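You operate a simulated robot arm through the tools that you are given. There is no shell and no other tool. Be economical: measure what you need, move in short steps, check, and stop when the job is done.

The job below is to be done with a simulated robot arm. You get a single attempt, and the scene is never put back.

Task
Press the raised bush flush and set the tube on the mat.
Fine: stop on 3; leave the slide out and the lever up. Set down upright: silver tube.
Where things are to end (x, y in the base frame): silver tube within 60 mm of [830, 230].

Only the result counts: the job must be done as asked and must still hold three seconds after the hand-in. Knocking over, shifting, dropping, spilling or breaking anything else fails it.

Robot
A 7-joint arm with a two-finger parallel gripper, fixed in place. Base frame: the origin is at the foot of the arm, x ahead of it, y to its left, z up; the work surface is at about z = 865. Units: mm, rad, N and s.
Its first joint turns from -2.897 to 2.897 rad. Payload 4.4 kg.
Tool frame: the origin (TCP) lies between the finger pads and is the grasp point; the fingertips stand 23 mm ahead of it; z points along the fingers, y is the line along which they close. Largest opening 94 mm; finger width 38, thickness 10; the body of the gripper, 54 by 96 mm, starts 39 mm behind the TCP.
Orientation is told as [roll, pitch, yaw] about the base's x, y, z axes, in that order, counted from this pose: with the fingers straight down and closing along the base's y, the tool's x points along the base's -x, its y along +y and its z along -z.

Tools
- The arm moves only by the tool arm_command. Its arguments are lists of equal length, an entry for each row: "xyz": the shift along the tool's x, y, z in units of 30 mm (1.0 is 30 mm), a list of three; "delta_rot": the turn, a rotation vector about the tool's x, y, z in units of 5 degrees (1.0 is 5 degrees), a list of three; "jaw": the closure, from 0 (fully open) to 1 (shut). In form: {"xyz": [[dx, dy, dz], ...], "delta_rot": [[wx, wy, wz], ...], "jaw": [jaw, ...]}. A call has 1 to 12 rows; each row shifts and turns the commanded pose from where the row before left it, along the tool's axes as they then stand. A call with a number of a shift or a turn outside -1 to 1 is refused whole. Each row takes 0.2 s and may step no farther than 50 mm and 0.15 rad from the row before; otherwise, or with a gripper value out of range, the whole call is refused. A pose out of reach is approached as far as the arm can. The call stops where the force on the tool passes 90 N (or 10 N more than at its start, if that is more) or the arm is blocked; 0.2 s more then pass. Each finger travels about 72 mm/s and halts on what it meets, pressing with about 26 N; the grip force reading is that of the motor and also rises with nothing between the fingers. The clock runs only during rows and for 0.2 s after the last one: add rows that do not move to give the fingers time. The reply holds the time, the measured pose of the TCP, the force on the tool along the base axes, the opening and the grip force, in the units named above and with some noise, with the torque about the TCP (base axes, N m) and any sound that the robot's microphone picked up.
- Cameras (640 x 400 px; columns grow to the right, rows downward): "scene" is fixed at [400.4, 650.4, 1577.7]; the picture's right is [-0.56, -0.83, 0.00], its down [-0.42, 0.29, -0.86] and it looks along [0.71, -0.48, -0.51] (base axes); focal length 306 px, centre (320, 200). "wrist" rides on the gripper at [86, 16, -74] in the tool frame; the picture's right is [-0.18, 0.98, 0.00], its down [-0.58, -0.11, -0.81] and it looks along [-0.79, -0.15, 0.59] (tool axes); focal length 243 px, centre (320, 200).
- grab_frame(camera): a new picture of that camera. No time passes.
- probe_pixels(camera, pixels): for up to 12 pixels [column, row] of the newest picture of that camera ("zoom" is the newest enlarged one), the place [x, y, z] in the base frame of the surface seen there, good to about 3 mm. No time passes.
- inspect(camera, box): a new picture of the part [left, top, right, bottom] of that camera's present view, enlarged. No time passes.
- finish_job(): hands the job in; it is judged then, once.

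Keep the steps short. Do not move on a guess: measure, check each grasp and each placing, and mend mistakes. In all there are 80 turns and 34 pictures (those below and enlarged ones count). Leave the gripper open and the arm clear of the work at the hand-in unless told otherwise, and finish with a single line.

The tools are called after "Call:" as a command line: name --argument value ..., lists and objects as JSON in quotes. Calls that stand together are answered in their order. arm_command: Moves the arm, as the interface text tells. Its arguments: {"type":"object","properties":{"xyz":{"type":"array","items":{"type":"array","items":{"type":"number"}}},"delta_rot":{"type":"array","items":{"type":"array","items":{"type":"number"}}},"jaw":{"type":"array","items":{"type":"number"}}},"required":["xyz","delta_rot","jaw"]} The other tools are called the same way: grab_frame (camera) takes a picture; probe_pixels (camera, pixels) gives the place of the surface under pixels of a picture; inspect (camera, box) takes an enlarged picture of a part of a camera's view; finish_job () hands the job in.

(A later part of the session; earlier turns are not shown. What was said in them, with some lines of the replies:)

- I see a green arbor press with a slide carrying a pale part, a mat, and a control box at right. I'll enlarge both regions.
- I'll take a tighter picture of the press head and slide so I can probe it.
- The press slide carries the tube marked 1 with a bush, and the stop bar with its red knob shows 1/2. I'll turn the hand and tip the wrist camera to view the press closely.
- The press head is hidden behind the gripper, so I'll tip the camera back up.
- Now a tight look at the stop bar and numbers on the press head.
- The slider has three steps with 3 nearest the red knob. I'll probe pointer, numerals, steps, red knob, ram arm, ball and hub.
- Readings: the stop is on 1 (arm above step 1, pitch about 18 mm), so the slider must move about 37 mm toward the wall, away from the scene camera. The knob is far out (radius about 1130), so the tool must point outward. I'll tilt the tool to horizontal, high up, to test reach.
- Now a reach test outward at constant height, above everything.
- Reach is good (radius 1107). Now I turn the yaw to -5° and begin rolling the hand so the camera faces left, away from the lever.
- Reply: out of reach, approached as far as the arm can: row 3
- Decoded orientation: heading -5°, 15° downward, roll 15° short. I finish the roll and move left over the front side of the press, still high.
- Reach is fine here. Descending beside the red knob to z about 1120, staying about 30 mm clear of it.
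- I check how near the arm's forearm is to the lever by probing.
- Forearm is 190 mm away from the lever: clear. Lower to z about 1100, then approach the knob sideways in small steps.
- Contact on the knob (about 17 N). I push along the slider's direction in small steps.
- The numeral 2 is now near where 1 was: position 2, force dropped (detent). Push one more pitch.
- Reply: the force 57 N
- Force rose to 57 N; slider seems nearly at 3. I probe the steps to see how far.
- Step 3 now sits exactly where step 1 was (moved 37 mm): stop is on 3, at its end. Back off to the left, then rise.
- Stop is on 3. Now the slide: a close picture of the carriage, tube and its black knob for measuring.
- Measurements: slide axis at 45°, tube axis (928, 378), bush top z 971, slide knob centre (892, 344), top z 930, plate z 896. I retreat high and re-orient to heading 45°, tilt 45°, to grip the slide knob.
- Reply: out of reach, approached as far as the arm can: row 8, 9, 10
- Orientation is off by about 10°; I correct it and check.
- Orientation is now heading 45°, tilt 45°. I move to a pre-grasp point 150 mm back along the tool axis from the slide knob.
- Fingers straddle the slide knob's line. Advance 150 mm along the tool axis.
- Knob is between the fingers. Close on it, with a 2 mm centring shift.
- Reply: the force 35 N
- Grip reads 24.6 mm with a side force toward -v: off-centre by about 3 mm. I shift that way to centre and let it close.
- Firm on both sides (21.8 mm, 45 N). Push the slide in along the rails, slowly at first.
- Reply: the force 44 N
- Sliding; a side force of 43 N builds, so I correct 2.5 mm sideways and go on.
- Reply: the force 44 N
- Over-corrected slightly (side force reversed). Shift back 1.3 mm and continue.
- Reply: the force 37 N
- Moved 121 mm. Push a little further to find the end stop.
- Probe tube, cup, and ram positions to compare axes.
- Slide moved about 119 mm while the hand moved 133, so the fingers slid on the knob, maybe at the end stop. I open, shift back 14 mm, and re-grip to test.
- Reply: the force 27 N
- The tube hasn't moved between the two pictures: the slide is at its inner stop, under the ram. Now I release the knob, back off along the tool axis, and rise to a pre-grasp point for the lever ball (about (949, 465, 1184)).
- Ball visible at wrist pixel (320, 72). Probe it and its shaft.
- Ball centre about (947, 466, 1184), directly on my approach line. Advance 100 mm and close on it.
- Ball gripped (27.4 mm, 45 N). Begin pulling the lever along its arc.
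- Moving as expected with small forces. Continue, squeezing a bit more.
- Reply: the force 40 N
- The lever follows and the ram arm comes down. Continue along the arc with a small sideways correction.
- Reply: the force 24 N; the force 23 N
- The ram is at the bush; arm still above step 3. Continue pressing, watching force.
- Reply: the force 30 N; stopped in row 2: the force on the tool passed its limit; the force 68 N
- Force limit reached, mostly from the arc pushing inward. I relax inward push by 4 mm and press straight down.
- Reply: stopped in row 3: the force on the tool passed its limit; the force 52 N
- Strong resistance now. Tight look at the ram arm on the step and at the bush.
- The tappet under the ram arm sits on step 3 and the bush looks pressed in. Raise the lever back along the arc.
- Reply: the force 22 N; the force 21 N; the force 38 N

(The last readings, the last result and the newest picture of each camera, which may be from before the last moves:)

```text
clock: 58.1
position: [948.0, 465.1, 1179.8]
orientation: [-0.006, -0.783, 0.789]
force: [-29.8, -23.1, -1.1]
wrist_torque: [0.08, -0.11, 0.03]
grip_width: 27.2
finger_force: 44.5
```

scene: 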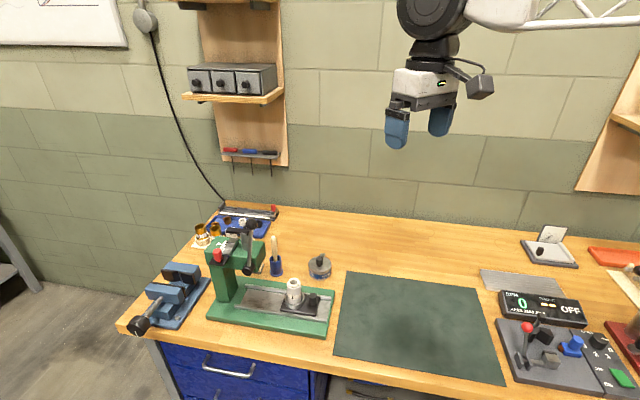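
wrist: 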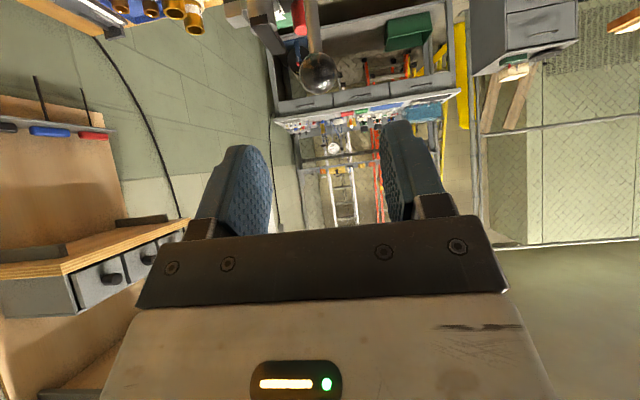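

Back at the start place with resistance: lever at its up stop. Release and back off 130 mm, then look.

Call:
arm_command --xyz '[[0, 0, 0], [0, 0, 0], [0, 0, 0], [0, 0, -1], [0, 0, -1], [0, 0, -1], [0, 0, -1], [0, 0, -0.4]]' --delta_rot '[[0, 0, 0], [0, 0, 0], [0, 0, 0], [0, 0, 0], [0, 0, 0], [0, 0, 0], [0, 0, 0], [0, 0, 0]]' --jaw '[0.7, 0.5, 0.35, 0.35, 0.35, 0.35, 0.35, 0.35]'

Call:
inspect --camera "scene" --box '[210, 215, 306, 315]'

```text
clock: 59.9
position: [883.0, 398.9, 1272.0]
orientation: [-0.006, -0.783, 0.789]
force: [0.4, -0.5, -1.5]
wrist_torque: [-0.01, -0.02, -0.01]
grip_width: 60.9
finger_force: 0.1
```

```text
4.00 times, centred on (258, 265) of scene
```

zoom: 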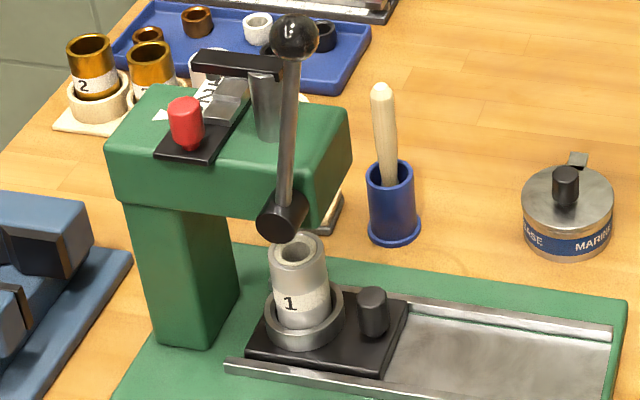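

Lever up, stop still on 3, bush appears flush. Now back to the slide knob (about (976, 428)) to pull the slide out: first to the pre-grasp point.

Call:
arm_command --xyz '[[0.89, -0.222, 0.69], [0.89, -0.222, 0.69], [0.89, -0.222, 0.69], [0.89, -0.222, 0.69], [0.89, -0.222, 0.69], [0.89, -0.222, 0.69], [0.89, -0.222, 0.69], [0, 0, 0]]' --delta_rot '[[0, 0, 0], [0, 0, 0], [0, 0, 0], [0, 0, 0], [0, 0, 0], [0, 0, 0], [0, 0, 0], [0, 0, 0]]' --jaw '[0.4, 0.45, 0.5, 0.5, 0.5, 0.5, 0.5, 0.5]'

```text
clock: 61.7
position: [898.9, 344.0, 1039.0]
orientation: [-0.007, -0.784, 0.787]
force: [0.1, 0.1, 1.6]
wrist_torque: [0.0, -0.04, 0.03]
grip_width: 46.8
finger_force: 0.1
```

Call:
arm_command --xyz '[[0, 0.1, 1], [0.05, 0, 1], [0.05, 0, 1], [0, 0, 1], [0, 0, 0.5], [0, 0, 0.5], [0, 0, 0], [0, 0, 0], [0, 0, 0], [0, 0, 0], [0, 0, 0]]' --delta_rot '[[0, 0, 0], [0, 0, 0], [0, 0, 0], [0, 0, 0], [0, 0, 0], [0, 0, 0], [0, 0, 0], [0, 0, 0], [0, 0, 0], [0, 0, 0], [0, 0, 0]]' --jaw '[0.5, 0.5, 0.5, 0.5, 0.5, 0.5, 0.6, 0.75, 0.9, 0.9, 0.9]'

```text
clock: 64.1
position: [969.0, 416.9, 931.0]
orientation: [-0.008, -0.784, 0.787]
force: [37.8, -34.7, -5.4]
wrist_torque: [0.04, -0.17, -0.64]
grip_width: 21.1
finger_force: 45.1
```

Knob gripped (21.1 mm). Ease the side force by 2 mm and pull out.

Call:
arm_command --xyz '[[0, -0.06, 0], [0.236, 0, -0.236], [0.236, 0, -0.236], [0.236, 0, -0.236], [0.236, 0, -0.236]]' --delta_rot '[[0, 0, 0], [0, 0, 0], [0, 0, 0], [0, 0, 0], [0, 0, 0]]' --jaw '[0.95, 0.95, 0.95, 0.95, 0.95]'

Call:
arm_command --xyz '[[0.236, 0, -0.236], [0.236, 0, -0.236], [0.236, 0, -0.236], [0.236, 0, -0.236]]' --delta_rot '[[0, 0, 0], [0, 0, 0], [0, 0, 0], [0, 0, 0]]' --jaw '[0.95, 0.95, 0.95, 0.95]'

```text
clock: 65.3
position: [940.5, 389.7, 931.1]
orientation: [-0.004, -0.784, 0.789]
force: [44.0, -44.2, -8.1]
wrist_torque: [-0.54, 0.15, -0.69]
grip_width: 21.3
finger_force: 44.5
```

```text
clock: 66.3
position: [912.0, 361.2, 930.4]
orientation: [-0.007, -0.783, 0.784]
force: [13.8, -15.0, -3.5]
wrist_torque: [0.17, 0.22, -0.38]
grip_width: 21.2
finger_force: 44.8
stopped in row 4: the force on the tool passed its limit (the readings are from after the stop); the commanded pose is now the measured one
```

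Hit a force peak after 80 mm (side binding). Nudge sideways and continue gently.

Call:
arm_command --xyz '[[0, -0.04, 0], [0.2, 0, -0.2], [0.2, 0, -0.2], [0.2, 0, -0.2]]' --delta_rot '[[0, 0, 0], [0, 0, 0], [0, 0, 0], [0, 0, 0]]' --jaw '[0.95, 0.95, 0.95, 0.95]'

Call:
inspect --camera "scene" --box '[236, 245, 346, 337]'

```text
clock: 67.3
position: [893.3, 342.7, 931.3]
orientation: [-0.008, -0.783, 0.785]
force: [5.2, -4.5, -3.6]
wrist_torque: [-0.09, 0.46, 0.02]
grip_width: 21.2
finger_force: 45.1
```

```text
4.35 times, centred on (291, 291) of scene
```

zoom: 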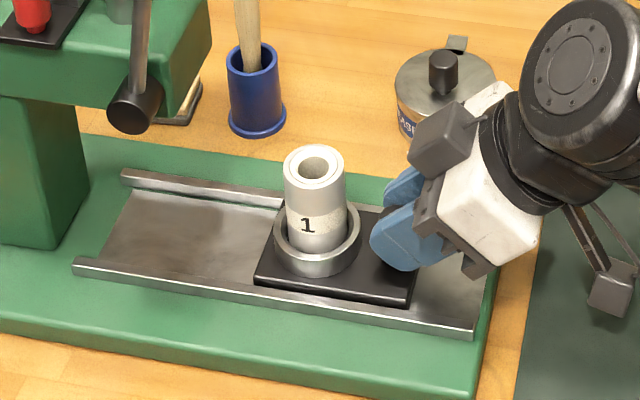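

The bush is now flush. Probe the plate corner to see how far the slide is from its original out position.

Call:
probe_pixels --camera "zoom" --pixels '[[410, 298], [314, 152], [292, 168], [336, 168], [314, 185], [316, 180], [318, 270]]'

```text
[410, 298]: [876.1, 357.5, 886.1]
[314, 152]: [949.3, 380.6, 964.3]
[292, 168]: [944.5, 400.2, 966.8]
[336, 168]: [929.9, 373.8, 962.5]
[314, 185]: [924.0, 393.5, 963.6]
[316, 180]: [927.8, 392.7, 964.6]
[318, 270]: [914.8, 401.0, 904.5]
```

Tube axis is at (937, 387), about 12 mm short of the out position. Pull to the outer stop.

Call:
arm_command --xyz '[[0.18, 0, -0.18], [0.18, 0, -0.18], [0, 0, 0]]' --delta_rot '[[0, 0, 0], [0, 0, 0], [0, 0, 0]]' --jaw '[0.95, 0.95, 0.95]'

```text
clock: 68.2
position: [884.5, 332.7, 931.6]
orientation: [-0.007, -0.784, 0.785]
force: [46.7, 1.5, -14.6]
wrist_torque: [0.22, -0.06, -0.27]
grip_width: 21.3
finger_force: 45.2
```

At the outer stop (34 N outward resistance). Release the knob and back off.

Call:
arm_command --xyz '[[0, 0, 0], [0, 0, 0], [0, 0, -0.5], [0, 0, -1], [0, 0, -1], [0, 0, -1], [0, 0, -1], [0, 0, -0.5], [0, 0, 0]]' --delta_rot '[[0, 0, 0], [0, 0, 0], [0, 0, 0], [0, 0, 0], [0, 0, 0], [0, 0, 0], [0, 0, 0], [0, 0, 0], [0, 0, 0]]' --jaw '[0.7, 0.5, 0.5, 0.5, 0.5, 0.5, 0.4, 0.35, 0.35]'

Call:
inspect --camera "scene" --box '[250, 265, 346, 337]'

Call:
probe_pixels --camera "zoom" --pixels '[[297, 120], [274, 105], [321, 107], [297, 85], [298, 150], [264, 150], [334, 150], [412, 276], [403, 163]]'

```text
clock: 70.2
position: [805.7, 256.1, 1038.9]
orientation: [-0.007, -0.783, 0.785]
force: [-0.1, 0.7, -1.4]
wrist_torque: [0.0, -0.02, 0.03]
grip_width: 61.4
finger_force: 0.0
```

```text
5.56 times, centred on (298, 301) of scene
```

zoom: 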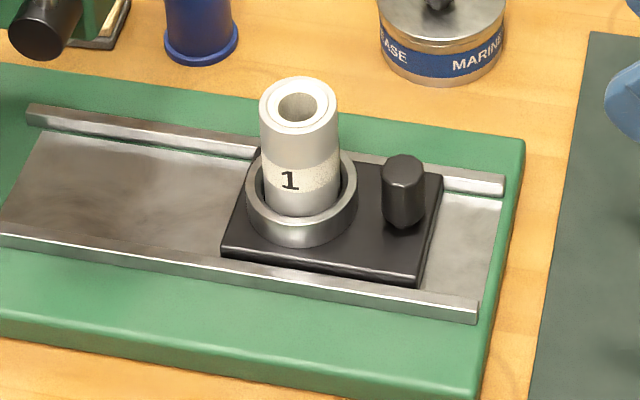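

```text
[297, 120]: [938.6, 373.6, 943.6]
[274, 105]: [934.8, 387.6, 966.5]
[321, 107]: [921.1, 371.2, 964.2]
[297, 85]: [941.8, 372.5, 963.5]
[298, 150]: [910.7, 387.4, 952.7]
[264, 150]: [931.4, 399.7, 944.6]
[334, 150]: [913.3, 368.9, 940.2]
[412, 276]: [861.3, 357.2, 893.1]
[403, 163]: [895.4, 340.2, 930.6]
```

Slide is exactly at its original out place and the bush is flush. Tube axis (928, 379), top z 965. I move over and come down along the tool axis to straddle the tube.

Call:
arm_command --xyz '[[-0.88, 0.01, 1], [-0.88, 0.01, 1], [0, 0, 1], [0, 0, 1], [0, 0, 1], [0, 0, 0.5], [0, 0, 0.5], [0, 0, 0]]' --delta_rot '[[0, 0, 0], [0, 0, 0], [0, 0, 0], [0, 0, 0], [0, 0, 0], [0, 0, 0], [0, 0, 0], [0, 0, 0]]' --jaw '[0.35, 0.35, 0.35, 0.35, 0.35, 0.35, 0.35, 0.35]'

Call:
inspect --camera "scene" --box '[250, 255, 346, 337]'

```text
clock: 72.0
position: [923.8, 371.9, 947.9]
orientation: [-0.008, -0.783, 0.786]
force: [0.8, -1.0, -0.7]
wrist_torque: [-0.02, 0.01, 0.0]
grip_width: 61.2
finger_force: 0.0
```

```text
4.88 times, centred on (298, 296) of scene
```

zoom: 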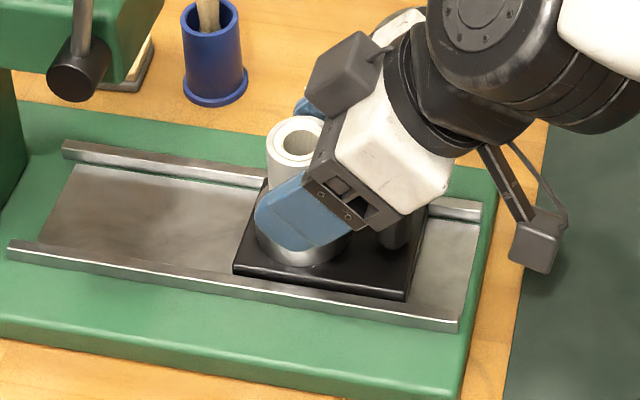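

Fingers straddle the tube above the cup rim. Centre by 2 mm and close.

Call:
arm_command --xyz '[[0, 0.06, 0], [0, 0, 0], [0, 0, 0], [0, 0, 0], [0, 0, 0]]' --delta_rot '[[0, 0, 0], [0, 0, 0], [0, 0, 0], [0, 0, 0], [0, 0, 0]]' --jaw '[0.45, 0.6, 0.8, 0.8, 0.8]'

```text
clock: 73.2
position: [922.8, 373.3, 948.8]
orientation: [-0.006, -0.784, 0.784]
force: [12.8, -12.2, 0.8]
wrist_torque: [-0.45, -0.51, -0.15]
grip_width: 38.9
finger_force: 26.6
```

Tube gripped (38.9 mm). Lift straight up slowly.

Call:
arm_command --xyz '[[0, -0.02, 0], [-0.236, 0, -0.236], [-0.236, 0, -0.236], [-0.354, 0, -0.354], [-0.471, 0, -0.471], [-0.471, 0, -0.471], [-0.471, 0, -0.471]]' --delta_rot '[[0, 0, 0], [0, 0, 0], [0, 0, 0], [0, 0, 0], [0, 0, 0], [0, 0, 0], [0, 0, 0]]' --jaw '[0.85, 0.85, 0.85, 0.85, 0.85, 0.85, 0.85]'

Call:
inspect --camera "scene" --box '[230, 205, 390, 337]'

```text
clock: 74.8
position: [923.6, 372.9, 1041.8]
orientation: [-0.006, -0.781, 0.786]
force: [0.6, 0.3, -1.4]
wrist_torque: [0.01, -0.05, 0.0]
grip_width: 38.6
finger_force: 25.9
```

```text
3.03 times, centred on (310, 271) of scene
```

zoom: 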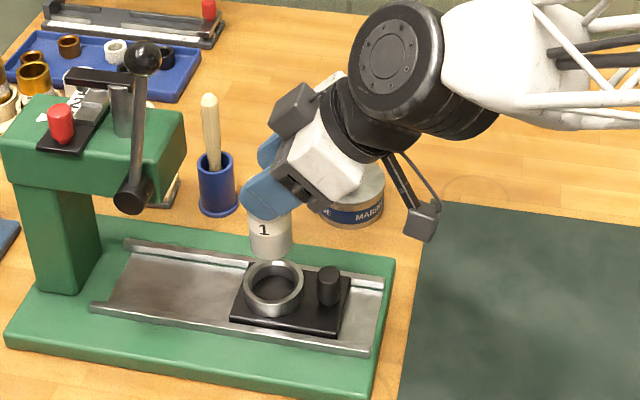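

Tube lifted upright, cup empty. Probe its bottom and carry it over the mat.

Call:
probe_pixels --camera "zoom" --pixels '[[271, 256], [270, 230], [272, 215], [274, 305]]'

Call:
arm_command --xyz '[[0.59, -0.17, -0.59], [0.59, -0.17, -0.59], [0.59, -0.17, -0.59], [0.59, -0.17, -0.59], [0.59, -0.17, -0.59], [0.59, -0.17, -0.59], [0.59, -0.17, -0.59], [0, 0, 0]]' --delta_rot '[[0, 0, 0], [0, 0, 0], [0, 0, 0], [0, 0, 0], [0, 0, 0], [0, 0, 0], [0, 0, 0], [0, 0, 0]]' --jaw '[0.85, 0.85, 0.85, 0.85, 0.85, 0.85, 0.85, 0.85]'

```text
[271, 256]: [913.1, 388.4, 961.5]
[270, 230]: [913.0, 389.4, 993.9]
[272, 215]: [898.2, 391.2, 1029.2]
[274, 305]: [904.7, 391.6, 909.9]
```

```text
clock: 76.5
position: [823.6, 226.5, 1045.0]
orientation: [-0.008, -0.784, 0.785]
force: [-0.7, -0.4, -0.8]
wrist_torque: [0.01, 0.01, 0.02]
grip_width: 38.3
finger_force: 25.4
```

The probe suggests the tube has slipped down in the fingers. Check the hold now.

Call:
inspect --camera "scene" --box '[300, 205, 420, 335]'

Call:
probe_pixels --camera "zoom" --pixels '[[200, 230], [200, 200], [230, 230], [170, 230], [200, 250]]'

```text
3.08 times, centred on (360, 270) of scene
```

zoom: 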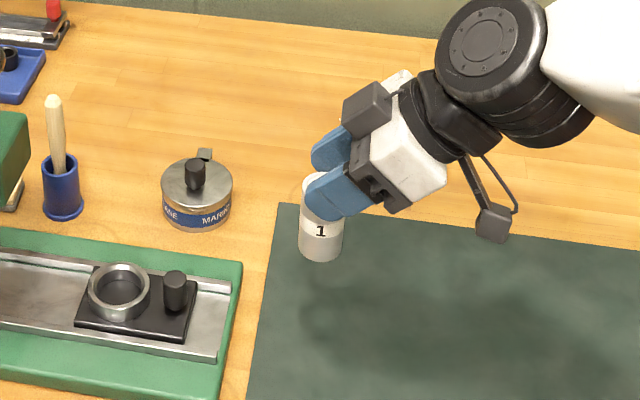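

```text
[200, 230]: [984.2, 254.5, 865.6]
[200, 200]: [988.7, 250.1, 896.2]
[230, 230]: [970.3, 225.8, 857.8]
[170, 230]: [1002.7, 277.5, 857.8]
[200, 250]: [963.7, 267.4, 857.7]
```

Call:
probe_pixels --camera "zoom" --pixels '[[322, 255], [320, 240], [322, 261], [303, 240], [340, 240], [325, 180], [312, 182], [322, 268]]'

```text
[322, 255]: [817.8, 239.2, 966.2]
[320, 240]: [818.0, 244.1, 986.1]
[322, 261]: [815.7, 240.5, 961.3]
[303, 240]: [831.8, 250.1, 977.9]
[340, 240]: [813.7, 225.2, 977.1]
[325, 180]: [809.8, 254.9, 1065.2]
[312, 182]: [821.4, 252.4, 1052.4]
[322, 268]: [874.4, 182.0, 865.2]
```

Tube is held firmly (bottom z about 961, axis about (832, 231)); no slip since the lift. Lower 80 mm.

Call:
arm_command --xyz '[[0.377, 0, 0.377], [0.377, 0, 0.377], [0.377, 0, 0.377], [0.377, 0, 0.377], [0.377, 0, 0.377]]' --delta_rot '[[0, 0, 0], [0, 0, 0], [0, 0, 0], [0, 0, 0], [0, 0, 0]]' --jaw '[0.85, 0.85, 0.85, 0.85, 0.85]'

Call:
arm_command --xyz '[[0.071, 0, 0.071], [0.071, 0, 0.071], [0.071, 0, 0.071]]' --delta_rot '[[0, 0, 0], [0, 0, 0], [0, 0, 0]]' --jaw '[0.85, 0.85, 0.85]'

```text
clock: 77.8
position: [824.4, 226.5, 964.7]
orientation: [-0.007, -0.785, 0.787]
force: [0.0, 0.1, -1.3]
wrist_torque: [-0.04, 0.02, 0.0]
grip_width: 38.7
finger_force: 26.1
```

```text
clock: 78.5
position: [822.1, 226.0, 954.4]
orientation: [-0.007, -0.784, 0.787]
force: [-0.4, -0.3, -1.4]
wrist_torque: [-0.02, 0.01, 0.0]
grip_width: 38.8
finger_force: 26.3
```

No contact yet (z 954). Step on in 2 mm rows.

Call:
arm_command --xyz '[[0.047, 0, 0.047], [0.047, 0, 0.047], [0, 0, 0]]' --delta_rot '[[0, 0, 0], [0, 0, 0], [0, 0, 0]]' --jaw '[0.85, 0.85, 0.85]'

```text
clock: 79.3
position: [823.7, 225.3, 950.3]
orientation: [-0.008, -0.785, 0.787]
force: [-0.1, -0.8, -1.2]
wrist_torque: [0.0, 0.02, 0.02]
grip_width: 38.8
finger_force: 26.2
```

Call:
arm_command --xyz '[[0.047, 0, 0.047], [0.047, 0, 0.047], [0, 0, 0]]' --delta_rot '[[0, 0, 0], [0, 0, 0], [0, 0, 0]]' --jaw '[0.85, 0.85, 0.85]'

```text
clock: 80.2
position: [823.5, 224.2, 948.2]
orientation: [-0.009, -0.783, 0.786]
force: [1.6, 0.3, 11.8]
wrist_torque: [0.25, -0.06, -0.05]
grip_width: 38.3
finger_force: 25.6
```

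Contact with the mat (12 N upward). Take a look before release.

Call:
inspect --camera "scene" --box '[320, 250, 400, 330]'

```text
5.00 times, centred on (360, 290) of scene
```

zoom: 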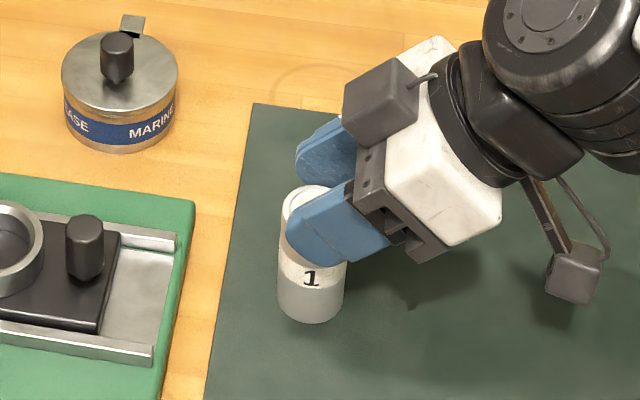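

Tube stands upright on the mat. Open slowly and back off along the tool axis.

Call:
arm_command --xyz '[[0, 0, 0], [0, 0, 0], [0, 0, 0], [0, 0, 0], [0, 0, -0.4], [0, 0, -0.7], [0, 0, -1], [0, 0, -1], [0, 0, -1], [0, 0, -1]]' --delta_rot '[[0, 0, 0], [0, 0, 0], [0, 0, 0], [0, 0, 0], [0, 0, 0], [0, 0, 0], [0, 0, 0], [0, 0, 0], [0, 0, 0], [0, 0, 0]]' --jaw '[0.55, 0.45, 0.35, 0.3, 0.3, 0.3, 0.3, 0.3, 0.2, 0]'

Call:
arm_command --xyz '[[-0.7, 0, -0.7], [-0.7, 0, -0.7], [-0.7, 0, -0.7], [-0.7, 0, -0.7]]' --delta_rot '[[0, 0, 0], [0, 0, 0], [0, 0, 0], [0, 0, 0]]' --jaw '[0, 0, 0, 0]'

Call:
grab_frame --camera "scene"

```text
clock: 82.3
position: [746.5, 151.1, 1055.1]
orientation: [-0.005, -0.783, 0.786]
force: [1.3, 0.3, -0.5]
wrist_torque: [-0.01, 0.02, 0.04]
grip_width: 94.0
finger_force: 0.1
```

```text
clock: 83.3
position: [746.4, 152.1, 1174.7]
orientation: [-0.008, -0.782, 0.785]
force: [0.3, -0.4, 0.4]
wrist_torque: [0.0, -0.01, -0.01]
grip_width: 94.3
finger_force: 0.1
```

```text
0 pictures are left
```

scene: 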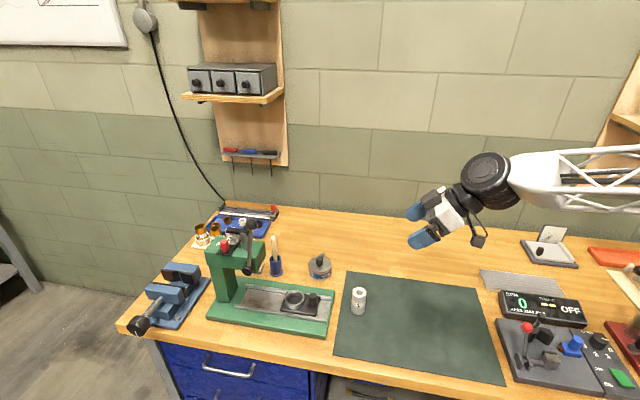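

The tube stands upright on the mat at pixel (359, 300), the lever is up, the slide is out and the stop is on 3. One last position check, then hand in.

Call:
probe_pixels --camera "scene" --pixels '[[359, 303], [359, 312], [359, 290], [251, 224]]'

```text
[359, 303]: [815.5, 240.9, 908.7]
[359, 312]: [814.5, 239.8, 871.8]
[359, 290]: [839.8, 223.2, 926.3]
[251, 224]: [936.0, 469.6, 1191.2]
```

Call:
finish_job

```text
The job is handed in.
```

The bush is pressed flush with the stop on 3, the slide is out and the lever is up, and the silver tube stands upright on the mat at about (830, 230).
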